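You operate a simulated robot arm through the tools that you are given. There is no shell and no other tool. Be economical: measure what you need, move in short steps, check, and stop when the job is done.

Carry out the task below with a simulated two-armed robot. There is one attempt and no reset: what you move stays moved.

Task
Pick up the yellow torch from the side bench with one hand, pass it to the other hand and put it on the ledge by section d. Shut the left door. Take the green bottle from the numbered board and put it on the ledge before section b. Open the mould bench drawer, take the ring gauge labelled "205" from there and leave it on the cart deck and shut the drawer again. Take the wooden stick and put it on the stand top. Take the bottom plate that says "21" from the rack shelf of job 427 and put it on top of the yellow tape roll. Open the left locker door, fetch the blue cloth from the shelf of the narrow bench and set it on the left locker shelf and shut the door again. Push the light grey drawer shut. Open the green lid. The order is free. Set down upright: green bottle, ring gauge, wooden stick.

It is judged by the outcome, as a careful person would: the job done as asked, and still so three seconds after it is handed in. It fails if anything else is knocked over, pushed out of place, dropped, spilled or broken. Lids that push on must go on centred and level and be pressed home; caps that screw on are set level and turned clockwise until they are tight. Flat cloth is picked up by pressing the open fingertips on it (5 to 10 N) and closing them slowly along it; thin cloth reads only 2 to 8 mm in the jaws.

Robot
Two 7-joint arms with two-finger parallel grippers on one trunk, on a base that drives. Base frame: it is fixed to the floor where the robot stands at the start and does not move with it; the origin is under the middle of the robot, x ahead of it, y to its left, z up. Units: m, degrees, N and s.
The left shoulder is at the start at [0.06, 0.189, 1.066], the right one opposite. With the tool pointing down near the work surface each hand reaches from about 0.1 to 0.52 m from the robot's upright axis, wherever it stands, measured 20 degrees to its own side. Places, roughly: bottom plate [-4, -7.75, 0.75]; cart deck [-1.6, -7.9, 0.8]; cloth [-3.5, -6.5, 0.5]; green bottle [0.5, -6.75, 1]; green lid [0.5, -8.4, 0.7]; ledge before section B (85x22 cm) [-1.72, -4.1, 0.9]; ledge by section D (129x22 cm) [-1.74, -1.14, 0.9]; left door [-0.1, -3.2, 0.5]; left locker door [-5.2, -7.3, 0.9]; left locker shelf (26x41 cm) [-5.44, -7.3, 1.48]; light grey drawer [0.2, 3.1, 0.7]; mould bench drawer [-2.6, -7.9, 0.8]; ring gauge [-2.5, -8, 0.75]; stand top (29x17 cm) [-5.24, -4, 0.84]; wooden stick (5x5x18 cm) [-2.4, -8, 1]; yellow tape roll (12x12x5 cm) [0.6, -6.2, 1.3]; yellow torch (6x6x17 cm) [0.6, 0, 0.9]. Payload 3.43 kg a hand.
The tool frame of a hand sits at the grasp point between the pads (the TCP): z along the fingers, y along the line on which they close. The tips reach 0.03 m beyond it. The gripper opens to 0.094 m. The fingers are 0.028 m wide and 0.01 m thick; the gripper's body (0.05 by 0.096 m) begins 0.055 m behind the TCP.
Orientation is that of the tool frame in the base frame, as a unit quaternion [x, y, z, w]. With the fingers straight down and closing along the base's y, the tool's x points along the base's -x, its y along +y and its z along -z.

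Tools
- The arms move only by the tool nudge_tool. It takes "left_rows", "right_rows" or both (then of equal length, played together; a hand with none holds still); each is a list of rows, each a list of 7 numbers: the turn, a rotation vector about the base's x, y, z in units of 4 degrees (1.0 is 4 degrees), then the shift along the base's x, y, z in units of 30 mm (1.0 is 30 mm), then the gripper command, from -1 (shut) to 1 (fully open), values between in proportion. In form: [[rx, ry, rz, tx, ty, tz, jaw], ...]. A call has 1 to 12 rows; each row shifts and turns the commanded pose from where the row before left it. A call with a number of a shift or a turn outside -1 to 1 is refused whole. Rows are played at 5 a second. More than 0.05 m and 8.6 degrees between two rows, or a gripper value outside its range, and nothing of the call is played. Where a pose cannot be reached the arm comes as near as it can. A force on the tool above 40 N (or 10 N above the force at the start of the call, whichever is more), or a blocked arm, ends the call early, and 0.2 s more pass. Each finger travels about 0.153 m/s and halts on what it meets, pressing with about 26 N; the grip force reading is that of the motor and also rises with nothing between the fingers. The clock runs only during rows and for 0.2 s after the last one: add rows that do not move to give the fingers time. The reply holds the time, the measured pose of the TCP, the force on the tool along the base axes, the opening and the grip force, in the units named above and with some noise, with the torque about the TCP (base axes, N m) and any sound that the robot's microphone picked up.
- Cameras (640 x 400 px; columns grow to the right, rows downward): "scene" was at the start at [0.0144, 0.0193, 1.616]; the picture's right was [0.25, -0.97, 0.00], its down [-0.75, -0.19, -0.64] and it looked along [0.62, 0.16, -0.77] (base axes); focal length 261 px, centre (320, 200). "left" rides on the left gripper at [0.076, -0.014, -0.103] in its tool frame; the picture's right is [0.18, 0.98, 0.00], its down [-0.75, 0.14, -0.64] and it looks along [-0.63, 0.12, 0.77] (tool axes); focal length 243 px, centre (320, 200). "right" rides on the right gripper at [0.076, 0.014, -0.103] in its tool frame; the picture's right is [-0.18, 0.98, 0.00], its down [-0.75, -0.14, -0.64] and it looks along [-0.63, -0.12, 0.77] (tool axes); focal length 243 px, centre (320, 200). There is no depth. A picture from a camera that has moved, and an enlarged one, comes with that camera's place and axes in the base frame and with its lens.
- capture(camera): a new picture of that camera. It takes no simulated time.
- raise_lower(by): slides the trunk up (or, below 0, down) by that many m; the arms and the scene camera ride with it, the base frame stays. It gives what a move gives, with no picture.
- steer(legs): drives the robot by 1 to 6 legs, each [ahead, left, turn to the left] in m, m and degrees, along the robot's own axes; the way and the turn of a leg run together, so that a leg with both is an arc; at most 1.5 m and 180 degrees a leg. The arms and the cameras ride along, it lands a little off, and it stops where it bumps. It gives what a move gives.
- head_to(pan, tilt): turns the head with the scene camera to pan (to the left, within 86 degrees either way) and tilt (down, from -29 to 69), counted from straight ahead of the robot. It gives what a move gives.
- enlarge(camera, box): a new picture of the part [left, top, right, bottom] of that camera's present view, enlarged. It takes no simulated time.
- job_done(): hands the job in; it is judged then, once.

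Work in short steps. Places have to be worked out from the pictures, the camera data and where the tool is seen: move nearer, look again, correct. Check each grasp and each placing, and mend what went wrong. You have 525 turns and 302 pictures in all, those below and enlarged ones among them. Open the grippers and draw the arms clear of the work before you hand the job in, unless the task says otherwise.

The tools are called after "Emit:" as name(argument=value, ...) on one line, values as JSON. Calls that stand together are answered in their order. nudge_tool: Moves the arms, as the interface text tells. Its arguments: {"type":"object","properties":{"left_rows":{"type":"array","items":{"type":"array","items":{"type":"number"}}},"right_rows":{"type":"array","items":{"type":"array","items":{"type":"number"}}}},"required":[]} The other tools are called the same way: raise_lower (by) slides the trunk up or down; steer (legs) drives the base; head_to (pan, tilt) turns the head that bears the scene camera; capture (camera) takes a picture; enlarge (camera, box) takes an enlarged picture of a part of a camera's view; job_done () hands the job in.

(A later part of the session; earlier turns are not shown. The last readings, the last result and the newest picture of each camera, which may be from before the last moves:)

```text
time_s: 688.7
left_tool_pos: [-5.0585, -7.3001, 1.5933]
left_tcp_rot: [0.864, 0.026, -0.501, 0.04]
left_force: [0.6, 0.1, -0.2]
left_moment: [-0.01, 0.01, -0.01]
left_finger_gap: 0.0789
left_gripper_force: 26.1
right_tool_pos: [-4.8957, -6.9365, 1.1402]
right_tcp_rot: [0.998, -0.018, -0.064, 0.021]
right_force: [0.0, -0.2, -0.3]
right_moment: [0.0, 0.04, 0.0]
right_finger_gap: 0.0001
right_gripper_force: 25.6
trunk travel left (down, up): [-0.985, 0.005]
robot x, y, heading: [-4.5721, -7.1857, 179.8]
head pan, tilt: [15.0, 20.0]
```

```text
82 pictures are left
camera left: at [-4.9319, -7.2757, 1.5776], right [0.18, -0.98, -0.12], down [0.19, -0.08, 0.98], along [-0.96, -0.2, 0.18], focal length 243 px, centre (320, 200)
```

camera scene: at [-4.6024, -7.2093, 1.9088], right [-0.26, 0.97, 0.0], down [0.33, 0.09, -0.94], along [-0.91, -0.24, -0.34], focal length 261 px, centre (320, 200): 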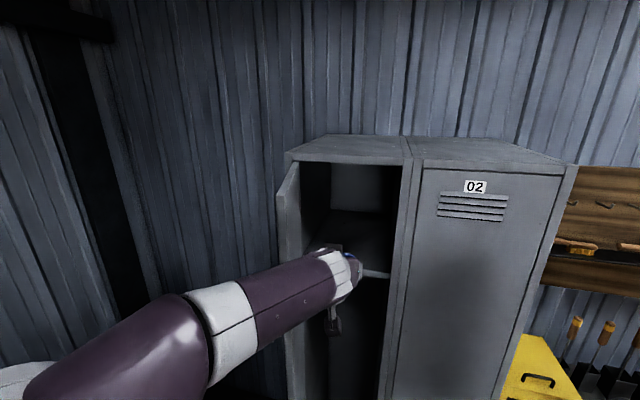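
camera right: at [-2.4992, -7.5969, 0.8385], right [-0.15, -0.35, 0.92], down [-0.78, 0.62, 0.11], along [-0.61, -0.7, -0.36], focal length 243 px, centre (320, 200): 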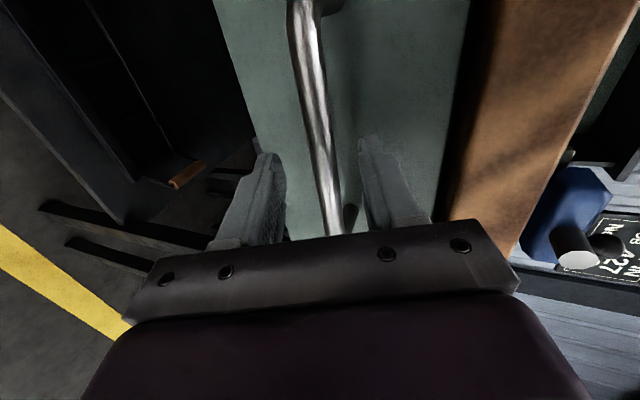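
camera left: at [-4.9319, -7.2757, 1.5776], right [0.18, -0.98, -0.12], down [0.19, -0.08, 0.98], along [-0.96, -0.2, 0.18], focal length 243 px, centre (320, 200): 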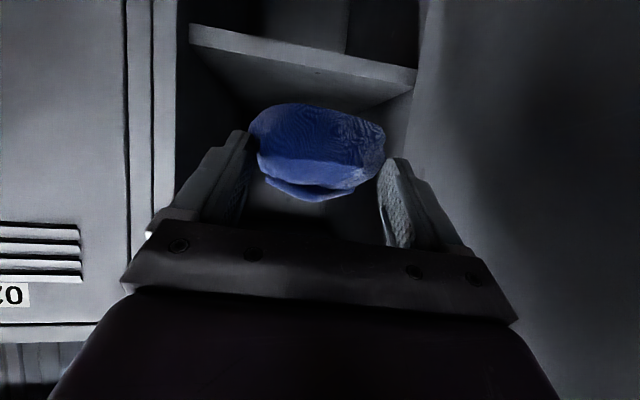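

Aligned with the opening. Pull the right hand back, then drive in and extend.

Emit:
nudge_tool(right_rows=[[0, 0, 0, 0.7, 0.3, 0, -1], [0, 0, 0, 0.7, 0.3, 0, -1], [0, 0, 0, 0.5, 0.3, 0, -1]])

Emit:
steer(legs=[[0.2, 0, 0]])

Emit:
nudge_tool(left_rows=[[0, 0, 0, -0.8, 0, 0, -1], [0, 0, 0, -0.8, 0, 0, -1], [0, 0, 0, -0.8, 0, 0, -1], [0, 0, 0, -0.8, 0, 0, -1]])

Emit:
capture(camera="left")

Emit:
capture(camera="scene")

```text
time_s: 689.5
left_tool_pos: [-5.0611, -7.2996, 1.5931]
left_tcp_rot: [0.864, 0.027, -0.5, 0.042]
left_force: [0.6, 0.9, -1.2]
left_moment: [-0.02, 0.01, 0.04]
left_finger_gap: 0.0789
left_gripper_force: 26.3
right_tool_pos: [-4.8377, -6.9104, 1.1385]
right_tcp_rot: [0.998, -0.018, -0.063, 0.021]
right_force: [0.1, -0.7, 0.2]
right_moment: [-0.02, -0.06, 0.01]
right_finger_gap: 0.0003
right_gripper_force: 26.2
trunk travel left (down, up): [-0.985, 0.005]
robot x, y, heading: [-4.5755, -7.1859, 179.9]
head pan, tilt: [15.0, 20.0]
```

```text
time_s: 691.1
left_tool_pos: [-5.2134, -7.3229, 1.5899]
left_tcp_rot: [0.864, 0.052, -0.497, 0.056]
left_force: [0.0, 0.3, 0.1]
left_moment: [0.02, 0.0, 0.01]
left_finger_gap: 0.0001
left_gripper_force: 25.8
right_tool_pos: [-5.0133, -6.9208, 1.1386]
right_tcp_rot: [0.998, 0.011, -0.059, 0.022]
right_force: [-1.5, -0.1, 0.6]
right_moment: [-0.03, -0.02, -0.01]
right_finger_gap: 0.0
right_gripper_force: 26.3
trunk travel left (down, up): [-0.985, 0.005]
robot x, y, heading: [-4.7302, -7.1836, -176.8]
head pan, tilt: [15.0, 20.0]
stopped in leg 1: the robot was blocked; the commanded pose is now the measured one
```

```text
time_s: 692.1
left_tool_pos: [-5.3016, -7.3189, 1.5933]
left_tcp_rot: [0.863, 0.051, -0.499, 0.056]
left_force: [1.1, 0.4, 0.8]
left_moment: [-0.02, 0.03, 0.03]
left_finger_gap: 0.0
left_gripper_force: 25.7
right_tool_pos: [-5.0065, -6.9192, 1.139]
right_tcp_rot: [0.998, 0.011, -0.063, 0.024]
right_force: [-0.3, 0.6, 0.3]
right_moment: [-0.02, 0.0, -0.03]
right_finger_gap: 0.0
right_gripper_force: 25.9
trunk travel left (down, up): [-0.985, 0.005]
robot x, y, heading: [-4.7305, -7.179, -176.7]
head pan, tilt: [15.0, 20.0]
```

```text
81 pictures are left
camera left: at [-5.1762, -7.2878, 1.5775], right [0.23, -0.97, -0.11], down [0.2, -0.07, 0.98], along [-0.95, -0.25, 0.18], focal length 243 px, centre (320, 200)
```

left: 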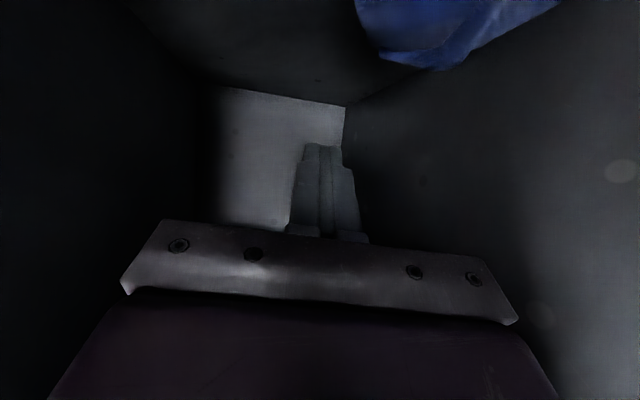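

```text
80 pictures are left
camera scene: at [-4.7555, -7.2027, 1.9088], right [-0.31, 0.95, 0.0], down [0.32, 0.11, -0.94], along [-0.89, -0.29, -0.34], focal length 261 px, centre (320, 200)
```

scene: 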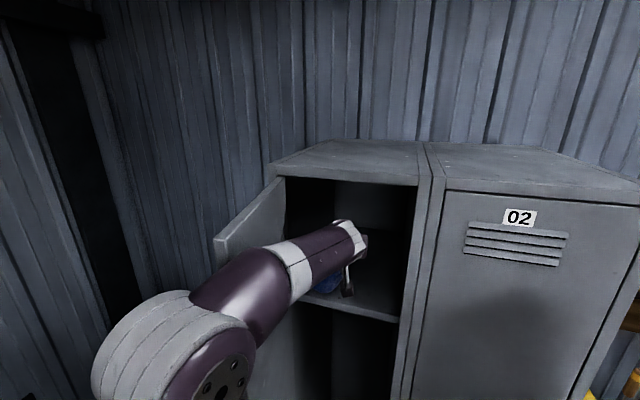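

The cloth slipped out when the base bumped, but it landed on the left locker shelf. Check exactly where it lies.

Emit:
enlarge(camera="scene", box=[260, 200, 440, 340])

Emit:
nudge_tool(left_rows=[[0, 0, 0, 0.8, 0.3, 0.1, -1], [0, 0, 0, 0.8, 0.3, 0.1, -1], [0, 0, 0, 0.8, 0, 0.1, -1], [0, 0, 0, 0.8, 0, 0, -1], [0, 0, 0, 0.8, 0, 0, -1]])

Emit:
capture(camera="left")

```text
2.86 times, centred on (350, 270) of scene
camera zoom: at [-4.7555, -7.2027, 1.9088], right [-0.31, 0.95, 0.0], down [0.32, 0.11, -0.94], along [-0.89, -0.29, -0.34], focal length 746 px, centre (234, 0)
```

zoom: 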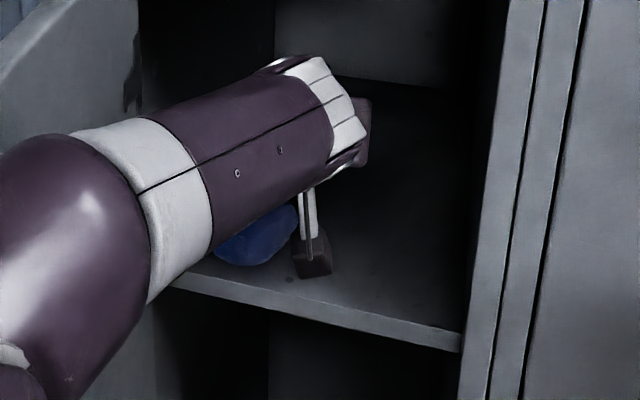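

```text
time_s: 693.3
left_tool_pos: [-5.1803, -7.3028, 1.6036]
left_tcp_rot: [0.862, 0.053, -0.5, 0.056]
left_force: [0.0, 0.4, -0.4]
left_moment: [-0.03, -0.01, -0.01]
left_finger_gap: 0.0001
left_gripper_force: 26.0
right_tool_pos: [-5.0049, -6.9198, 1.1388]
right_tcp_rot: [0.998, 0.01, -0.063, 0.023]
right_force: [-0.5, -0.5, 0.3]
right_moment: [-0.01, 0.0, 0.0]
right_finger_gap: 0.0
right_gripper_force: 25.9
trunk travel left (down, up): [-0.985, 0.005]
robot x, y, heading: [-4.7277, -7.1772, -176.7]
head pan, tilt: [15.0, 20.0]
```

```text
78 pictures are left
camera left: at [-5.0559, -7.272, 1.5877], right [0.23, -0.97, -0.12], down [0.2, -0.07, 0.98], along [-0.95, -0.25, 0.18], focal length 243 px, centre (320, 200)
```

left: 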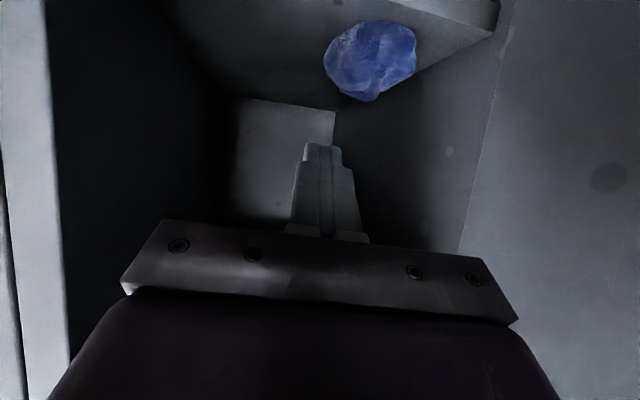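

The cloth lies fully on the shelf. Back out, then bring the left hand around to the outer side of the door to shut it.

Emit:
steer(legs=[[-0.3, 0, -3.3]])

Emit:
nudge_tool(left_rows=[[0, -1, 0, 0.2, 0, -1, -1], [0, -1, 0, 0.2, 0, -1, -1], [0, -1, 0, 0.2, 0, -1, -1], [0, -1, 0, 0.2, 0, -1, -1], [0, -1, 0, 0.2, 0, -1, -1], [0, -1, 0, 0.2, 0, -1, -1], [0, -1, 0, 0, 0, -1, -1], [0, -1, 0, 0, 0, -1, -1], [0, 0, 0, 0, -0.5, -1, -1], [0, 0, 0, 0, -0.5, -1, -1], [0, 0, 0, 0, -0.5, -1, -1], [0, 0, 0, 0, -0.5, 0, -1]])

Emit:
head_to(pan=25, tilt=35)

Emit:
capture(camera="scene")

```text
time_s: 695.3
left_tool_pos: [-4.8994, -7.2686, 1.6018]
left_tcp_rot: [0.865, 0.026, -0.5, 0.041]
left_force: [-1.3, 1.1, -0.4]
left_moment: [-0.02, 0.04, -0.02]
left_finger_gap: 0.0001
left_gripper_force: 25.6
right_tool_pos: [-4.7003, -6.8962, 1.1378]
right_tcp_rot: [0.998, -0.019, -0.061, 0.021]
right_force: [-0.1, -0.1, -0.5]
right_moment: [0.0, -0.03, 0.03]
right_finger_gap: 0.0
right_gripper_force: 26.0
trunk travel left (down, up): [-0.985, 0.005]
robot x, y, heading: [-4.4388, -7.1729, 180.0]
head pan, tilt: [15.0, 20.0]
```

```text
time_s: 697.9
left_tool_pos: [-4.8609, -7.33, 1.2737]
left_tcp_rot: [0.969, 0.015, -0.244, 0.046]
left_force: [-0.1, -1.2, -0.1]
left_moment: [0.01, 0.0, 0.01]
left_finger_gap: 0.0
left_gripper_force: 25.9
right_tool_pos: [-4.6987, -6.8977, 1.1396]
right_tcp_rot: [0.998, -0.019, -0.062, 0.021]
right_force: [0.4, 0.3, 0.6]
right_moment: [-0.02, -0.02, -0.03]
right_finger_gap: 0.0
right_gripper_force: 26.1
trunk travel left (down, up): [-0.985, 0.005]
robot x, y, heading: [-4.4392, -7.1716, 180.0]
head pan, tilt: [15.0, 20.0]
```

```text
time_s: 698.7
left_tool_pos: [-4.8601, -7.3291, 1.2734]
left_tcp_rot: [0.969, 0.014, -0.243, 0.047]
left_force: [-0.2, 0.1, 0.1]
left_moment: [-0.01, 0.0, -0.03]
left_finger_gap: 0.0
left_gripper_force: 26.0
right_tool_pos: [-4.6985, -6.8967, 1.1384]
right_tcp_rot: [0.998, -0.019, -0.062, 0.02]
right_force: [-0.3, 0.6, 0.7]
right_moment: [0.01, 0.01, 0.01]
right_finger_gap: 0.0
right_gripper_force: 26.2
trunk travel left (down, up): [-0.985, 0.005]
robot x, y, heading: [-4.433, -7.1722, 180.1]
head pan, tilt: [25.0, 35.0]
```

```text
77 pictures are left
camera scene: at [-4.4549, -7.209, 1.885], right [-0.42, 0.91, 0.0], down [0.52, 0.24, -0.82], along [-0.74, -0.35, -0.57], focal length 261 px, centre (320, 200)
```

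scene: 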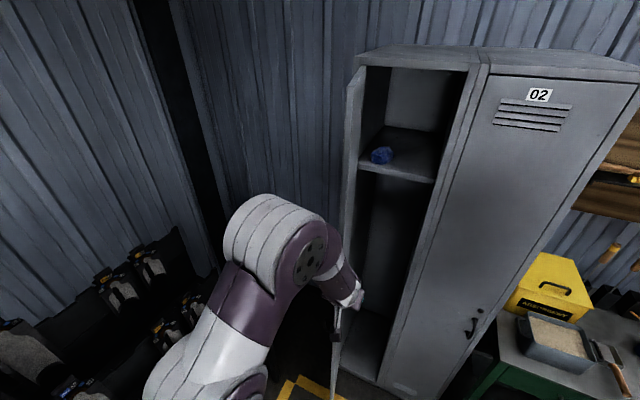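

Door stands ~75° open (edge-on). Move the left hand around its free edge to the outer side.

Emit:
nudge_tool(left_rows=[[0, 0, 0, 0.7, 0, 0, -1], [0, 0, 0, 0.7, -0.3, 0, -1], [0, 0, 0, 0, -0.8, 0, -1], [0, 0, 0, 0, -0.8, 0, -1], [0, 0, 0, 0, -0.8, 0, -1], [0, 0, 0, 0, -0.8, 0, -1], [0, 0, 0, 0, -0.8, 0, -1], [0, 0, 0, 0, -0.8, 0, -1], [0, 0, 0, -0.8, 0, 0, -1], [0, 0, 0, -0.8, 0, 0, -1]])

Emit:
capture(camera="scene")

```text
time_s: 700.9
left_tool_pos: [-4.8696, -7.4826, 1.2715]
left_tcp_rot: [0.969, 0.015, -0.242, 0.048]
left_force: [-0.3, 0.2, 0.8]
left_moment: [0.0, -0.01, 0.01]
left_finger_gap: 0.0
left_gripper_force: 25.5
right_tool_pos: [-4.7002, -6.8973, 1.139]
right_tcp_rot: [0.998, -0.018, -0.061, 0.021]
right_force: [0.3, 0.7, 0.5]
right_moment: [0.02, -0.01, 0.0]
right_finger_gap: 0.0002
right_gripper_force: 26.1
trunk travel left (down, up): [-0.985, 0.005]
robot x, y, heading: [-4.4338, -7.1682, 179.9]
head pan, tilt: [25.0, 35.0]
```

```text
76 pictures are left
camera scene: at [-4.458, -7.2091, 1.8848], right [-0.42, 0.91, 0.0], down [0.52, 0.24, -0.82], along [-0.74, -0.35, -0.57], focal length 261 px, centre (320, 200)
```

scene: 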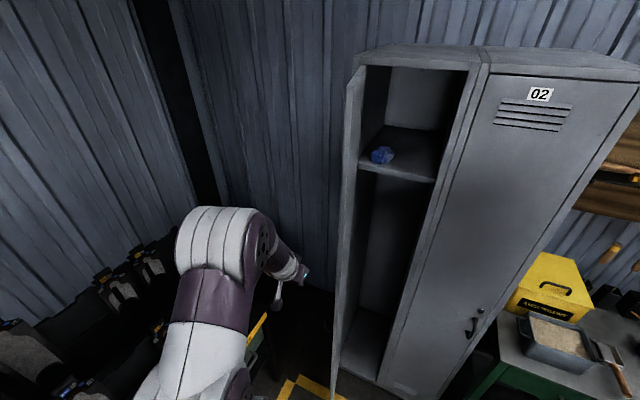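

Emit:
nudge_tool(left_rows=[[0, 0, 0, -0.8, 0, 0, -1], [0, 0, 0, -0.8, 0, 0, -1], [0, 0, 0, -0.8, 0.2, 0, -1], [0, 0, 0, -0.6, 0.6, 0, -1], [0, 0, 0, -0.3, 0.8, 0, -1], [0, 0, 0, -0.3, 0.8, 0, -1], [0, 0, 0, -0.3, 0.8, 0, -1], [0, 0, 0, -0.3, 0.8, 0, -1], [0, 0, 0, -0.3, 0.8, 0, -1]])

Emit:
capture(camera="scene")

```text
time_s: 702.9
left_tool_pos: [-5.0032, -7.3373, 1.2728]
left_tcp_rot: [0.969, 0.014, -0.243, 0.047]
left_force: [1.0, -0.2, 0.0]
left_moment: [-0.01, -0.02, -0.03]
left_finger_gap: 0.0001
left_gripper_force: 26.1
right_tool_pos: [-4.6985, -6.8966, 1.1379]
right_tcp_rot: [0.998, -0.018, -0.063, 0.021]
right_force: [0.1, 0.6, -0.4]
right_moment: [-0.02, 0.0, -0.01]
right_finger_gap: 0.0
right_gripper_force: 26.3
trunk travel left (down, up): [-0.985, 0.005]
robot x, y, heading: [-4.4338, -7.1726, 180.1]
head pan, tilt: [25.0, 35.0]
```

```text
75 pictures are left
camera scene: at [-4.4554, -7.2077, 1.8849], right [-0.42, 0.91, 0.0], down [0.52, 0.24, -0.82], along [-0.74, -0.35, -0.57], focal length 261 px, centre (320, 200)
```

scene: 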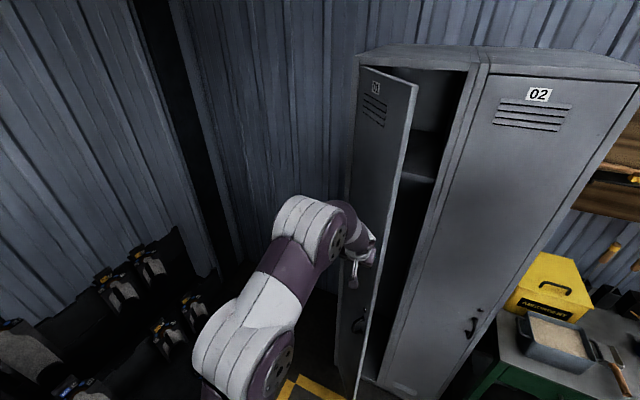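

Door is swinging shut. Keep pushing toward −x and +y.

Emit:
nudge_tool(left_rows=[[0, 0, 0, -0.7, 0.6, 0, -1], [0, 0, 0, -0.7, 0.5, 0, -1], [0, 0, 0, -0.8, 0.3, 0, -1], [0, 0, 0, -0.8, 0.2, 0, -1], [0, 0, 0, -0.8, 0, 0, -1]])

Emit:
capture(camera="scene")

```text
time_s: 704.1
left_tool_pos: [-5.1168, -7.2901, 1.2725]
left_tcp_rot: [0.969, 0.014, -0.243, 0.047]
left_force: [-0.7, 0.8, -0.3]
left_moment: [0.01, 0.02, -0.01]
left_finger_gap: 0.0001
left_gripper_force: 26.5
right_tool_pos: [-4.6984, -6.8967, 1.1381]
right_tcp_rot: [0.998, -0.018, -0.061, 0.021]
right_force: [-0.3, 0.1, -0.8]
right_moment: [0.02, 0.0, 0.0]
right_finger_gap: 0.0
right_gripper_force: 25.2
trunk travel left (down, up): [-0.985, 0.005]
robot x, y, heading: [-4.4346, -7.1701, 179.9]
head pan, tilt: [25.0, 35.0]
```

```text
74 pictures are left
camera scene: at [-4.4573, -7.2085, 1.8849], right [-0.42, 0.91, 0.0], down [0.52, 0.24, -0.82], along [-0.74, -0.35, -0.57], focal length 261 px, centre (320, 200)
```

scene: 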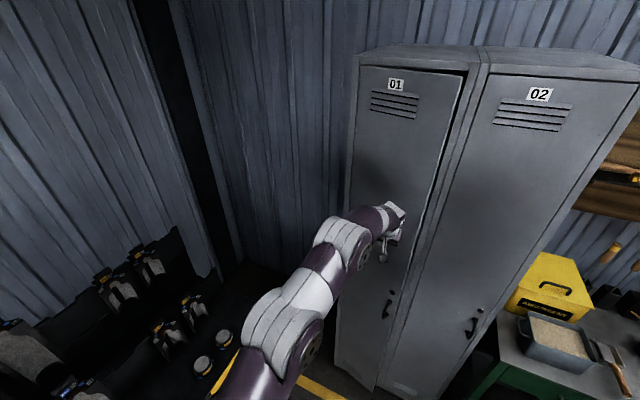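

Emit:
nudge_tool(left_rows=[[0, 0, 0, 0, 0.7, 0, -1], [0, 0, 0, -0.5, 0.7, 0, -1], [0, 0, 0, -0.6, 0, 0, -1], [0, 0, 0, -0.6, 0, 0, -1], [0, 0, 0, -0.6, 0, 0, -1]])

Emit:
enlarge(camera="scene", box=[320, 40, 560, 240])

```text
time_s: 705.3
left_tool_pos: [-5.1664, -7.2481, 1.273]
left_tcp_rot: [0.969, 0.014, -0.244, 0.048]
left_force: [0.0, -0.4, 0.9]
left_moment: [-0.01, 0.0, -0.05]
left_finger_gap: 0.0002
left_gripper_force: 25.7
left hand out of reach, approached as far as the arm can: row 5
right_tool_pos: [-4.699, -6.8958, 1.1394]
right_tcp_rot: [0.998, -0.019, -0.062, 0.02]
right_force: [1.5, 0.2, -1.1]
right_moment: [-0.01, 0.0, 0.03]
right_finger_gap: 0.0
right_gripper_force: 26.2
trunk travel left (down, up): [-0.985, 0.005]
robot x, y, heading: [-4.4319, -7.1727, 179.9]
head pan, tilt: [25.0, 35.0]
```

```text
2.00 times, centred on (440, 140) of scene
camera zoom: at [-4.455, -7.2082, 1.8849], right [-0.42, 0.91, 0.0], down [0.52, 0.24, -0.82], along [-0.74, -0.35, -0.57], focal length 522 px, centre (80, 320)
```

zoom: 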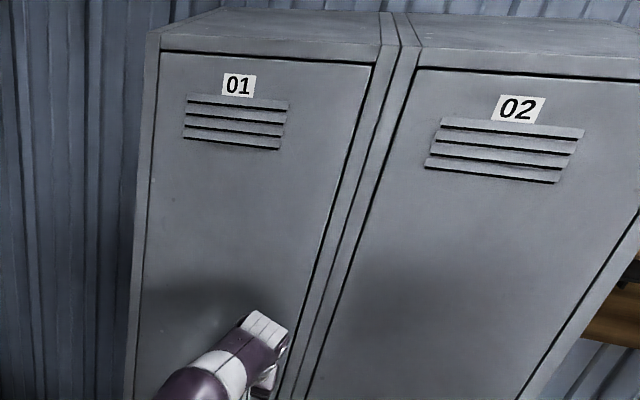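

Looks flush; press a bit more to be sure.

Emit:
steer(legs=[[0.025, 0, 0]])

Emit:
enlarge(camera="scene", box=[340, 50, 480, 170])

```text
time_s: 706.1
left_tool_pos: [-5.1717, -7.2489, 1.2759]
left_tcp_rot: [0.97, 0.016, -0.237, 0.048]
left_force: [18.0, 1.1, 4.7]
left_moment: [-0.11, -0.21, -0.01]
left_finger_gap: 0.0
left_gripper_force: 25.7
right_tool_pos: [-4.7077, -6.898, 1.1406]
right_tcp_rot: [0.998, -0.017, -0.065, 0.021]
right_force: [-0.7, -0.9, 0.0]
right_moment: [0.02, 0.04, 0.03]
right_finger_gap: 0.0002
right_gripper_force: 26.3
trunk travel left (down, up): [-0.985, 0.005]
robot x, y, heading: [-4.4521, -7.1702, -180.1]
head pan, tilt: [25.0, 35.0]
stopped in leg 1: the force on the tool passed its limit at 74 N (the readings are from after the stop); the commanded pose is now the measured one
```

```text
3.33 times, centred on (410, 110) of scene
camera zoom: at [-4.4612, -7.2089, 1.885], right [-0.42, 0.91, 0.0], down [0.52, 0.24, -0.82], along [-0.75, -0.35, -0.57], focal length 870 px, centre (20, 500)
```

zoom: 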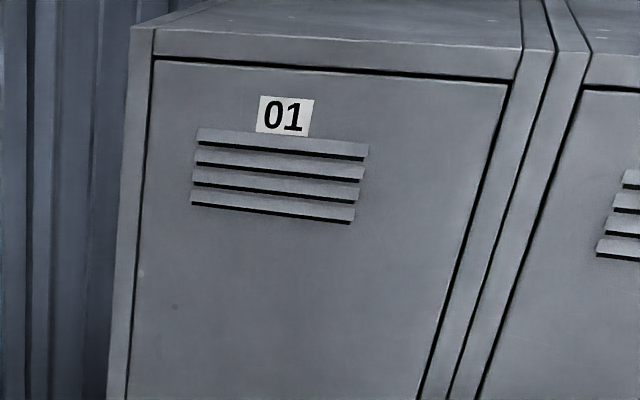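

Locker shut. Now the rack: back off, turn to face it.

Emit:
nudge_tool(left_rows=[[0, 0, 0, 0.8, 0, 0, -1], [0, -1, 0, 0.8, 0, 0, -1], [0, -1, 0, 0.8, 0, 0, -1], [0, -1, 0, 0.8, 0, 0, -1], [0, -1, 0, 0.8, 0, 0, -1], [0, -1, 0, 0.5, 0, 0, -1], [0, -1, 0, 0.3, 0, 0, -1]])

Emit:
steer(legs=[[-0.4, -0.15, 0], [0, 0, 90]])

Emit:
head_to(pan=0, tilt=40)

Emit:
capture(camera="scene")

```text
time_s: 707.7
left_tool_pos: [-5.0199, -7.2523, 1.2635]
left_tcp_rot: [0.998, 0.005, -0.029, 0.05]
left_force: [0.8, 0.6, -0.9]
left_moment: [-0.01, -0.01, -0.01]
left_finger_gap: 0.0
left_gripper_force: 26.3
left hand out of reach, approached as far as the arm can: row 7
right_tool_pos: [-4.7157, -6.898, 1.1392]
right_tcp_rot: [0.998, -0.017, -0.062, 0.021]
right_force: [0.4, -0.6, 0.0]
right_moment: [0.0, 0.02, 0.0]
right_finger_gap: 0.0
right_gripper_force: 26.3
trunk travel left (down, up): [-0.985, 0.005]
robot x, y, heading: [-4.4534, -7.1733, -180.0]
head pan, tilt: [25.0, 35.0]
```

```text
time_s: 714.1
left_tool_pos: [-3.9764, -7.592, 1.2638]
left_tcp_rot: [0.703, 0.709, 0.015, 0.057]
left_force: [-0.1, 0.6, -0.2]
left_moment: [-0.04, 0.02, 0.02]
left_finger_gap: 0.0001
left_gripper_force: 26.0
right_tool_pos: [-4.3313, -7.2849, 1.1384]
right_tcp_rot: [0.719, 0.691, -0.03, 0.058]
right_force: [-0.2, 0.1, -0.2]
right_moment: [-0.02, 0.0, 0.0]
right_finger_gap: 0.0
right_gripper_force: 26.4
trunk travel left (down, up): [-0.985, 0.005]
robot x, y, heading: [-4.0545, -7.0249, -90.1]
head pan, tilt: [25.0, 35.0]
```

```text
time_s: 715.0
left_tool_pos: [-3.9758, -7.5913, 1.2632]
left_tcp_rot: [0.703, 0.708, 0.015, 0.056]
left_force: [0.2, 1.2, -0.8]
left_moment: [0.0, -0.02, 0.01]
left_finger_gap: 0.0
left_gripper_force: 26.5
right_tool_pos: [-4.3297, -7.2856, 1.1395]
right_tcp_rot: [0.719, 0.692, -0.03, 0.058]
right_force: [0.3, 1.2, -1.1]
right_moment: [0.0, 0.01, 0.03]
right_finger_gap: 0.0002
right_gripper_force: 25.9
trunk travel left (down, up): [-0.985, 0.005]
robot x, y, heading: [-4.0516, -7.0203, -90.3]
head pan, tilt: [0.0, 40.0]
```

```text
71 pictures are left
camera scene: at [-4.0544, -7.0473, 1.8773], right [-1.0, 0.0, 0.0], down [0.0, 0.64, -0.77], along [0.0, -0.77, -0.64], focal length 261 px, centre (320, 200)
```

scene: 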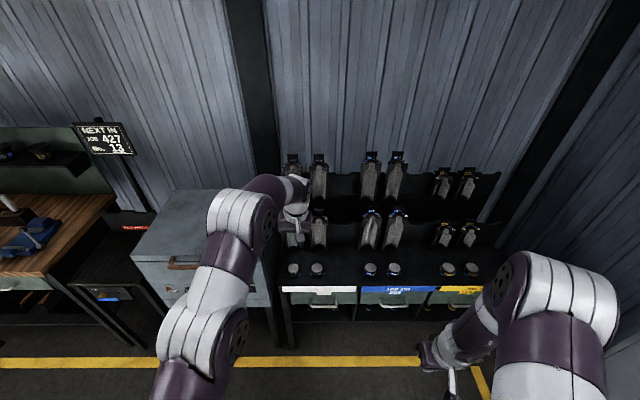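

Emit:
enlarge(camera="scene", box=[265, 245, 415, 325])

```text
4.27 times, centred on (340, 285) of scene
camera zoom: at [-4.0544, -7.0473, 1.8773], right [-1.0, 0.0, 0.0], down [0.0, 0.64, -0.77], along [0.0, -0.77, -0.64], focal length 1114 px, centre (235, -163)
```

zoom: 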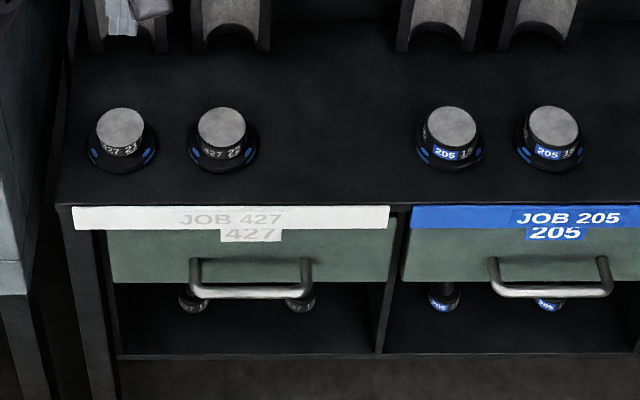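

Emit:
capture(camera="left")

```text
69 pictures are left
camera left: at [-3.9993, -7.5102, 1.3599], right [0.98, 0.19, 0.09], down [0.08, -0.71, 0.7], along [0.2, -0.67, -0.71], focal length 243 px, centre (320, 200)
```

left: 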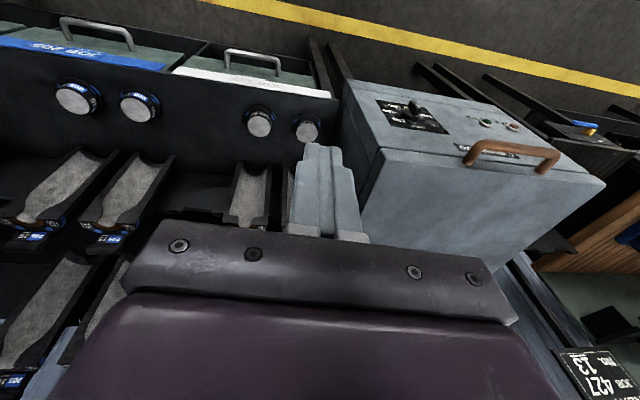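

Plate "427 21" is at (-3.93, -7.766, top z≈0.86). Level the left hand, open it, and drive closer.

Emit:
nudge_tool(left_rows=[[0.41, 0.71, 0, 0, 0.5, -0.3, 0.8], [0.41, 0.71, 0, 0, 0.8, -0.5, 0.8], [0, 0, 0, 0, 0.8, -0.5, 0.8], [0, 0, 0, 0, 0.8, -0.5, 0.8], [0, 0, 0, 0, 0.8, -0.5, 0.8]])

Emit:
steer(legs=[[0.24, -0.03, 0.2]])

Emit:
capture(camera="left")

```text
time_s: 716.2
left_tool_pos: [-3.9758, -7.4813, 1.1965]
left_tcp_rot: [0.705, 0.71, 0.0, 0.002]
left_force: [0.4, -0.5, 0.0]
left_moment: [0.0, 0.01, 0.0]
left_finger_gap: 0.0844
left_gripper_force: 0.1
right_tool_pos: [-4.3287, -7.286, 1.1396]
right_tcp_rot: [0.72, 0.691, -0.029, 0.058]
right_force: [0.1, -0.2, 0.2]
right_moment: [-0.04, -0.01, 0.06]
right_finger_gap: 0.0001
right_gripper_force: 26.0
trunk travel left (down, up): [-0.985, 0.005]
robot x, y, heading: [-4.0546, -7.0253, -90.1]
head pan, tilt: [0.0, 40.0]
```

```text
time_s: 718.0
left_tool_pos: [-4.0067, -7.7248, 1.1981]
left_tcp_rot: [0.704, 0.71, 0.0, 0.002]
left_force: [0.2, 0.8, -0.1]
left_moment: [-0.01, -0.02, -0.03]
left_finger_gap: 0.0846
left_gripper_force: 0.1
right_tool_pos: [-4.3616, -7.5279, 1.1407]
right_tcp_rot: [0.719, 0.692, -0.03, 0.059]
right_force: [0.7, -0.5, -0.4]
right_moment: [0.0, 0.0, -0.01]
right_finger_gap: 0.0
right_gripper_force: 25.8
trunk travel left (down, up): [-0.985, 0.005]
robot x, y, heading: [-4.086, -7.266, -90.1]
head pan, tilt: [0.0, 40.0]
```

```text
68 pictures are left
camera left: at [-4.0198, -7.6483, 1.3], right [0.98, 0.19, 0.0], down [0.15, -0.75, 0.64], along [0.12, -0.63, -0.76], focal length 243 px, centre (320, 200)
```

left: 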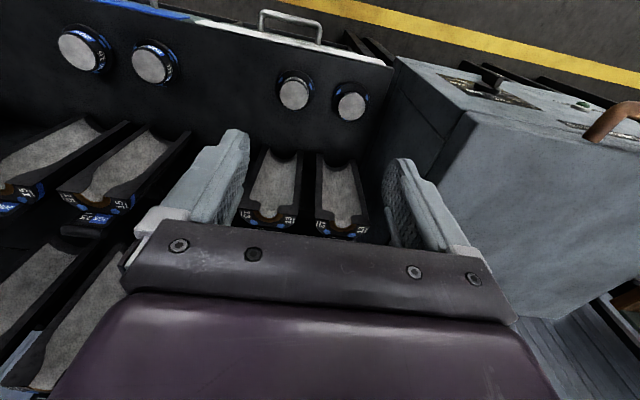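

The oven wall is close on the +x side, so yaw the left hand +90° to close along y.

Emit:
nudge_tool(left_rows=[[0, 0, 1, 0, 0.2, 0, 0.4], [0, 0, 1, 0, 0.2, 0, 0.4], [0, 0, 1, 0, 0.2, 0, 0.4], [0, 0, 1, 0, 0.2, 0, 0.4], [0, 0, 1, 0, 0, 0, 0.4], [0, 0, 1, 0, 0, 0, 0.4], [0, 0, 1, 0, 0, 0, 0.4], [0, 0, 1, 0, 0, 0, 0.4], [0, 0, 1, 0, 0, 0, 0.4], [0, 0, 1, 0, 0, 0, 0.4], [0, 0, 1, 0, 0, 0, 0.4], [0, 0, 1, 0, 0, 0, 0.4]])

Emit:
nudge_tool(left_rows=[[0, 0, 1, 0.3, 0, -0.5, 0.4], [0, 0, 1, 0.3, 0, -0.5, 0.4], [0, 0, 1, 0.3, 0, -0.5, 0.4], [0, 0, 1, 0.3, 0, -0.5, 0.4], [0, 0, 1, 0.3, 0, -0.5, 0.4], [0, 0, 1, 0.3, 0, -0.5, 0.4], [0, 0, 1, 0.3, 0, -0.5, 0.4], [0, 0, 1, 0.2, 0, -0.5, 0.4], [0, 0, 1, 0, 0, -0.5, 0.4], [0, 0, 1, 0, 0, -0.3, 0.4], [0, 0, 0.3, 0, 0, 0, 0.4]])

Emit:
capture(camera="left")

Emit:
enlarge(camera="scene", box=[220, 210, 400, 350])

```text
time_s: 720.6
left_tool_pos: [-4.0072, -7.702, 1.1967]
left_tcp_rot: [0.354, 0.935, 0.0, 0.001]
left_force: [0.9, -0.9, 0.9]
left_moment: [-0.03, 0.02, 0.01]
left_finger_gap: 0.0657
left_gripper_force: 0.2
right_tool_pos: [-4.3605, -7.5302, 1.1387]
right_tcp_rot: [0.719, 0.692, -0.029, 0.059]
right_force: [0.0, -0.6, 0.1]
right_moment: [0.02, -0.02, 0.0]
right_finger_gap: 0.0001
right_gripper_force: 26.5
trunk travel left (down, up): [-0.985, 0.005]
robot x, y, heading: [-4.0854, -7.2684, -90.1]
head pan, tilt: [0.0, 40.0]
```

```text
time_s: 723.0
left_tool_pos: [-3.9366, -7.702, 1.0522]
left_tcp_rot: [0.003, 1.0, 0.002, 0.001]
left_force: [-0.2, 0.2, 0.0]
left_moment: [0.01, 0.02, 0.01]
left_finger_gap: 0.0657
left_gripper_force: 0.0
right_tool_pos: [-4.3607, -7.5309, 1.1391]
right_tcp_rot: [0.719, 0.692, -0.03, 0.059]
right_force: [0.8, -0.4, -0.4]
right_moment: [-0.01, -0.01, 0.01]
right_finger_gap: 0.0002
right_gripper_force: 26.0
trunk travel left (down, up): [-0.985, 0.005]
robot x, y, heading: [-4.0828, -7.2688, -90.2]
head pan, tilt: [0.0, 40.0]
```

```text
67 pictures are left
camera left: at [-4.0116, -7.7168, 1.1556], right [-0.18, 0.98, 0.0], down [0.75, 0.14, 0.64], along [0.63, 0.12, -0.77], focal length 243 px, centre (320, 200)
```

left: 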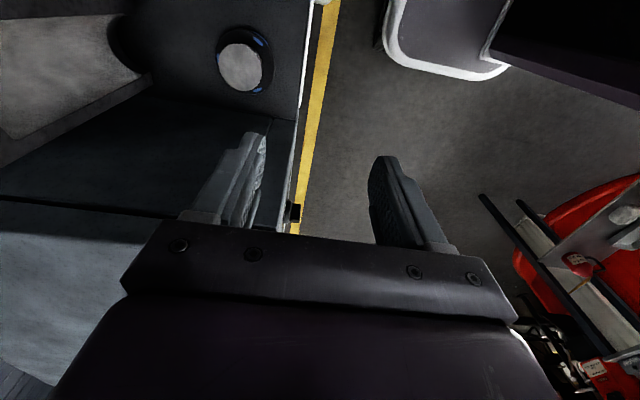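

```text
2.86 times, centred on (310, 280) of scene
camera zoom: at [-4.0849, -7.2922, 1.8773], right [-1.0, 0.0, 0.0], down [0.0, 0.64, -0.77], along [0.0, -0.77, -0.64], focal length 746 px, centre (349, -29)
```

zoom: 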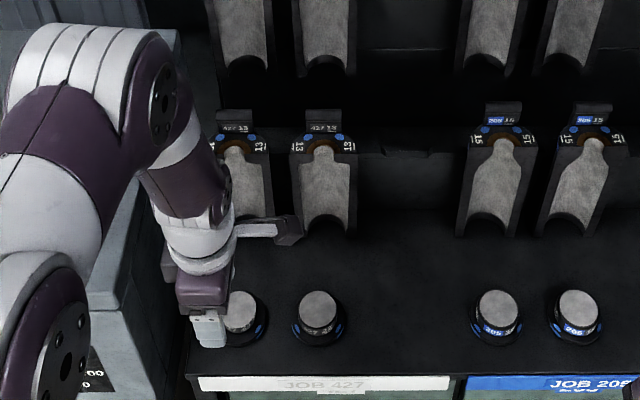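

Emit:
nudge_tool(left_rows=[[0, 0, 0, 0, -0.9, 0, 0.4], [0, 0, 0, 0, -0.9, 0, 0.4], [0, 0, 0, 0, -0.9, -0.3, 0.4], [0, 0, 0, 0, -0.07, -0.8, 0.4], [0, 0, 0, 0, 0, -0.8, 0.4], [0, 0, 0, 0, 0, -0.8, 0.4], [0, 0, 0, 0, 0, -0.8, 0.4]])

Emit:
capture(camera="left")

```text
time_s: 724.6
left_tool_pos: [-3.937, -7.7862, 0.9474]
left_tcp_rot: [0.004, 1.0, 0.001, 0.001]
left_force: [-0.1, -0.8, 0.6]
left_moment: [0.0, -0.04, 0.0]
left_finger_gap: 0.0656
left_gripper_force: 0.0
right_tool_pos: [-4.3603, -7.5314, 1.1385]
right_tcp_rot: [0.719, 0.692, -0.03, 0.058]
right_force: [0.7, 0.2, 0.0]
right_moment: [0.02, -0.01, -0.03]
right_finger_gap: 0.0
right_gripper_force: 25.4
trunk travel left (down, up): [-0.985, 0.005]
robot x, y, heading: [-4.0838, -7.2672, -90.1]
head pan, tilt: [0.0, 40.0]
```

```text
65 pictures are left
camera left: at [-4.0122, -7.7997, 1.0493], right [-0.18, 0.98, 0.0], down [0.75, 0.14, 0.64], along [0.63, 0.12, -0.77], focal length 243 px, centre (320, 200)
```

left: 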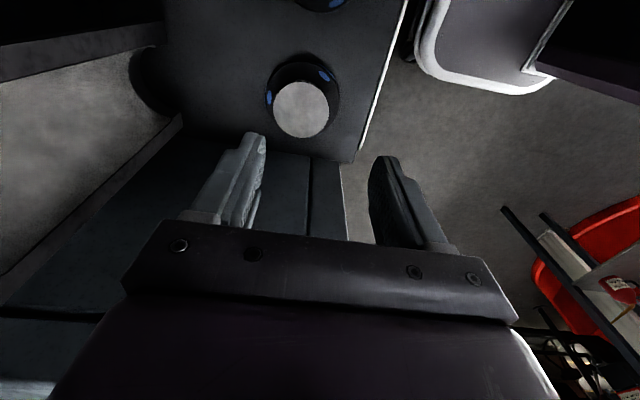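

Emit:
nudge_tool(left_rows=[[0, 0, 0, 0.2, -0.5, -0.7, 0.4], [0, 0, 0, 0, 0, -0.7, 0.4], [0, 0, 0, 0, 0, -0.7, 0.4], [0, 0, 0, 0, 0, -0.7, 0.4], [0, 0, 0, 0, 0, 0, 0.4]])

Emit:
capture(camera="left")

```text
time_s: 725.8
left_tool_pos: [-3.9314, -7.8, 0.865]
left_tcp_rot: [0.004, 1.0, 0.001, 0.001]
left_force: [0.4, -1.0, -0.5]
left_moment: [-0.01, 0.02, -0.01]
left_finger_gap: 0.0658
left_gripper_force: 0.1
right_tool_pos: [-4.3603, -7.5299, 1.1396]
right_tcp_rot: [0.718, 0.692, -0.029, 0.059]
right_force: [-0.3, -0.3, 0.9]
right_moment: [0.05, 0.01, 0.03]
right_finger_gap: 0.0
right_gripper_force: 25.6
trunk travel left (down, up): [-0.985, 0.005]
robot x, y, heading: [-4.083, -7.2651, -90.4]
head pan, tilt: [0.0, 40.0]
```

```text
64 pictures are left
camera left: at [-4.0063, -7.8142, 0.9664], right [-0.18, 0.98, 0.0], down [0.75, 0.13, 0.64], along [0.63, 0.12, -0.77], focal length 243 px, centre (320, 200)
```

left: 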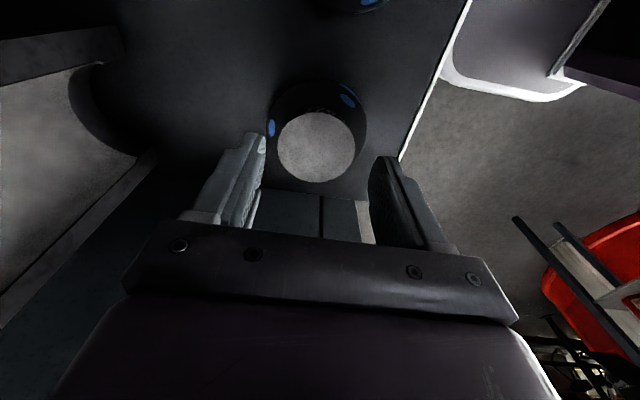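

Centred over the plate. Descend 3 cm and close.

Emit:
nudge_tool(left_rows=[[0, 0, 0, 0, 0, -0.6, 0.4], [0, 0, 0, 0, 0, -0.4, 0.4], [0, 0, 0, 0, 0, 0, 0], [0, 0, 0, 0, 0, 0, -1], [0, 0, 0, 0, 0, 0, -1], [0, 0, 0, 0, 0, 0, -1]])

Emit:
nudge_tool(left_rows=[[0, 0, 0, 0, 0, 0.4, -1], [0, 0, 0, 0, 0, 0.6, -1], [0, 0, 0, 0, 0, 0.6, -1]])

Emit:
capture(camera="left")

```text
time_s: 727.4
left_tool_pos: [-3.9284, -7.8685, 0.9093]
left_tcp_rot: [-0.006, 0.998, -0.07, -0.005]
left_force: [-0.3, 0.3, -0.1]
left_moment: [0.0, 0.01, 0.01]
left_finger_gap: 0.0
left_gripper_force: 25.9
left hand out of reach, approached as far as the arm can: row 2
right_tool_pos: [-4.3609, -7.5299, 1.1391]
right_tcp_rot: [0.719, 0.692, -0.03, 0.059]
right_force: [-0.2, 0.3, 0.3]
right_moment: [0.01, 0.0, -0.02]
right_finger_gap: 0.0002
right_gripper_force: 26.1
trunk travel left (down, up): [-0.985, 0.005]
robot x, y, heading: [-4.0881, -7.2678, -90.4]
head pan, tilt: [0.0, 40.0]
stopped in row 6 (left hand): the arm was blocked; the commanded pose is now the measured one
```

```text
time_s: 728.2
left_tool_pos: [-3.929, -7.8613, 0.9518]
left_tcp_rot: [-0.004, 0.998, -0.065, -0.003]
left_force: [-0.6, -1.6, 0.5]
left_moment: [-0.03, -0.01, 0.0]
left_finger_gap: 0.0001
left_gripper_force: 25.8
right_tool_pos: [-4.3606, -7.5301, 1.1397]
right_tcp_rot: [0.718, 0.692, -0.03, 0.059]
right_force: [1.3, -0.1, -0.4]
right_moment: [0.0, -0.01, 0.0]
right_finger_gap: 0.0001
right_gripper_force: 26.1
trunk travel left (down, up): [-0.985, 0.005]
robot x, y, heading: [-4.0827, -7.2684, -90.2]
head pan, tilt: [0.0, 40.0]
```

```text
63 pictures are left
camera left: at [-4.0024, -7.8642, 1.0571], right [-0.19, 0.97, -0.12], down [0.76, 0.23, 0.61], along [0.62, 0.02, -0.78], focal length 243 px, centre (320, 200)
```

left: 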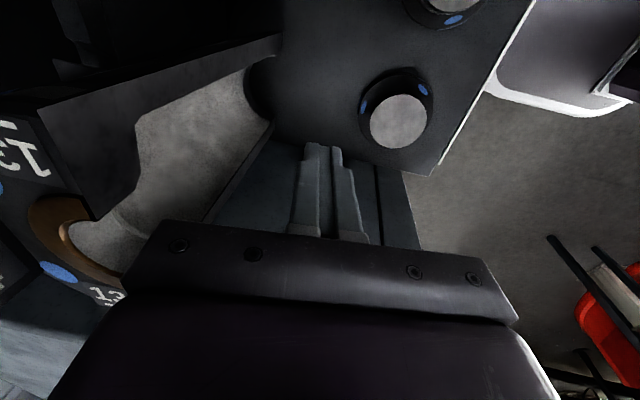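

The arm is too stretched downward with the trunk this high, and the hand drifted toward the moulds. Move back up/forward first and check, then lower the trunk.

Emit:
nudge_tool(left_rows=[[0, 0, 0, 0, 0.8, 0.3, -1], [1, 0, 0, 0, 0.8, 0.6, -1], [0.9, 0, 0, 0, 0.8, 0.8, -1], [0, 0, 0, 0, 0.8, 0.8, -1], [0, 0, 0, 0, 0.5, 0.8, -1], [0, 0, 0, 0, 0, 0.8, -1], [0, 0, 0, 0, 0, 0.8, -1]])

Emit:
raise_lower(by=-0.2)

Emit:
enlarge(camera="scene", box=[220, 190, 400, 330])

```text
time_s: 729.8
left_tool_pos: [-3.9289, -7.753, 1.1004]
left_tcp_rot: [-0.004, 1.0, 0.002, -0.004]
left_force: [0.0, -0.9, -0.3]
left_moment: [0.02, -0.01, 0.02]
left_finger_gap: 0.0001
left_gripper_force: 26.1
right_tool_pos: [-4.3616, -7.53, 1.1389]
right_tcp_rot: [0.719, 0.692, -0.03, 0.058]
right_force: [-0.1, -0.5, -0.4]
right_moment: [0.01, -0.01, -0.02]
right_finger_gap: 0.0
right_gripper_force: 25.8
trunk travel left (down, up): [-0.985, 0.005]
robot x, y, heading: [-4.0861, -7.267, -90.2]
head pan, tilt: [0.0, 40.0]
```

```text
time_s: 732.0
left_tool_pos: [-3.9289, -7.7538, 0.8997]
left_tcp_rot: [-0.005, 1.0, 0.002, -0.003]
left_force: [-0.6, 0.7, 0.5]
left_moment: [0.01, 0.0, 0.01]
left_finger_gap: 0.0001
left_gripper_force: 26.5
right_tool_pos: [-4.3608, -7.5293, 0.9384]
right_tcp_rot: [0.719, 0.692, -0.03, 0.058]
right_force: [0.2, 0.1, 0.0]
right_moment: [0.0, 0.05, -0.01]
right_finger_gap: 0.0001
right_gripper_force: 26.3
trunk travel left (down, up): [-0.785, 0.205]
robot x, y, heading: [-4.0844, -7.2685, -90.0]
head pan, tilt: [0.0, 40.0]
```

```text
2.86 times, centred on (310, 260) of scene
camera zoom: at [-4.085, -7.2923, 1.6774], right [-1.0, 0.0, 0.0], down [0.0, 0.64, -0.77], along [0.0, -0.77, -0.64], focal length 746 px, centre (349, 29)
```

zoom: 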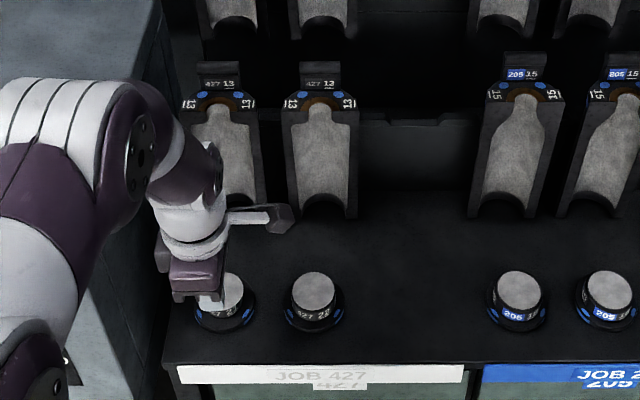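

Nothing disturbed. Open, move over the plate again, descend and close.

Emit:
nudge_tool(left_rows=[[0, 0, 0, 0, 0, 0.2, 0.4], [0, 0, 0, 0, -0.8, 0, 0.4], [0, 0, 0, 0, -0.8, 0, 0.4], [0, 0, 0, 0, 0, -0.7, 0.4], [0, 0, 0, 0, 0, -0.6, 0.4], [0, 0, 0, 0, 0, 0, 0.4]])

Emit:
capture(camera="left")

```text
time_s: 733.4
left_tool_pos: [-3.9302, -7.8013, 0.868]
left_tcp_rot: [-0.004, 1.0, 0.002, -0.004]
left_force: [0.2, 0.7, -0.2]
left_moment: [-0.02, 0.01, 0.02]
left_finger_gap: 0.0656
left_gripper_force: 0.0
right_tool_pos: [-4.3609, -7.5304, 0.9386]
right_tcp_rot: [0.719, 0.692, -0.031, 0.058]
right_force: [-0.4, 0.1, 0.3]
right_moment: [0.01, 0.0, -0.03]
right_finger_gap: 0.0
right_gripper_force: 26.4
trunk travel left (down, up): [-0.785, 0.205]
robot x, y, heading: [-4.0871, -7.2688, -90.2]
head pan, tilt: [0.0, 40.0]
```

```text
61 pictures are left
camera left: at [-4.0038, -7.8178, 0.9708], right [-0.19, 0.98, 0.0], down [0.76, 0.14, 0.64], along [0.62, 0.13, -0.77], focal length 243 px, centre (320, 200)
```

left: 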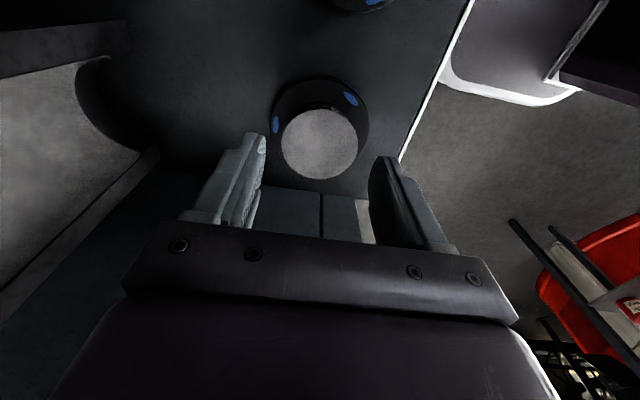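

Emit:
nudge_tool(left_rows=[[0, 0, 0, 0, 0, -0.6, 0.4], [0, 0, 0, 0, 0, -0.5, 0.4], [0, 0, 0, 0, 0, 0, 0.4], [0, 0, 0, 0, 0, 0, 0], [0, 0, 0, 0, 0, 0, -1], [0, 0, 0, 0, 0, 0, -1], [0, 0, 0, 0, 0, 0, -1]])

Emit:
nudge_tool(left_rows=[[0, 0, 0, 0, 0, 0.4, -1], [0, 0, 0, 0, 0, 0.6, -1], [0, 0, 0, 0, 0, 0.6, -1]])

Emit:
capture(camera="left")

```text
time_s: 735.0
left_tool_pos: [-3.929, -7.8013, 0.8343]
left_tcp_rot: [-0.005, 1.0, 0.002, -0.004]
left_force: [0.0, -1.2, 0.6]
left_moment: [-0.25, -0.12, -0.01]
left_finger_gap: 0.0467
left_gripper_force: 25.5
right_tool_pos: [-4.3599, -7.5302, 0.9384]
right_tcp_rot: [0.719, 0.692, -0.029, 0.058]
right_force: [-0.3, -0.6, -0.3]
right_moment: [-0.03, 0.01, 0.01]
right_finger_gap: 0.0002
right_gripper_force: 25.8
trunk travel left (down, up): [-0.785, 0.205]
robot x, y, heading: [-4.0841, -7.2665, -90.3]
head pan, tilt: [0.0, 40.0]
```

```text
time_s: 735.8
left_tool_pos: [-3.9287, -7.8006, 0.8795]
left_tcp_rot: [-0.005, 1.0, 0.003, -0.004]
left_force: [-0.1, 0.4, -8.0]
left_moment: [-0.02, 0.03, 0.02]
left_finger_gap: 0.0469
left_gripper_force: 26.0
right_tool_pos: [-4.3604, -7.5312, 0.939]
right_tcp_rot: [0.719, 0.692, -0.03, 0.058]
right_force: [-0.2, -0.1, -0.1]
right_moment: [-0.02, 0.0, 0.0]
right_finger_gap: 0.0001
right_gripper_force: 26.3
trunk travel left (down, up): [-0.785, 0.205]
robot x, y, heading: [-4.0842, -7.2674, -90.0]
head pan, tilt: [0.0, 40.0]
```

```text
60 pictures are left
camera left: at [-4.002, -7.817, 0.9829], right [-0.19, 0.98, 0.01], down [0.76, 0.14, 0.64], along [0.62, 0.13, -0.77], focal length 243 px, centre (320, 200)
```

left: 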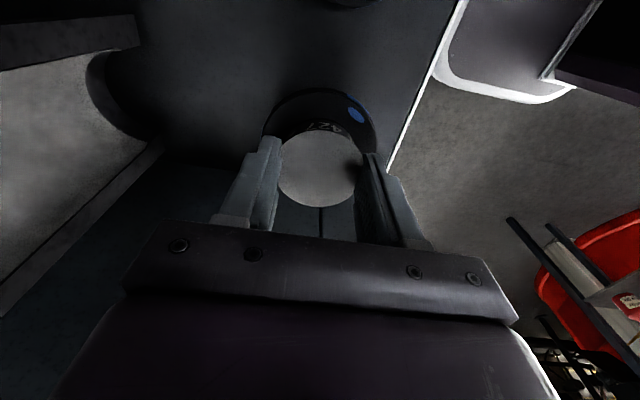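

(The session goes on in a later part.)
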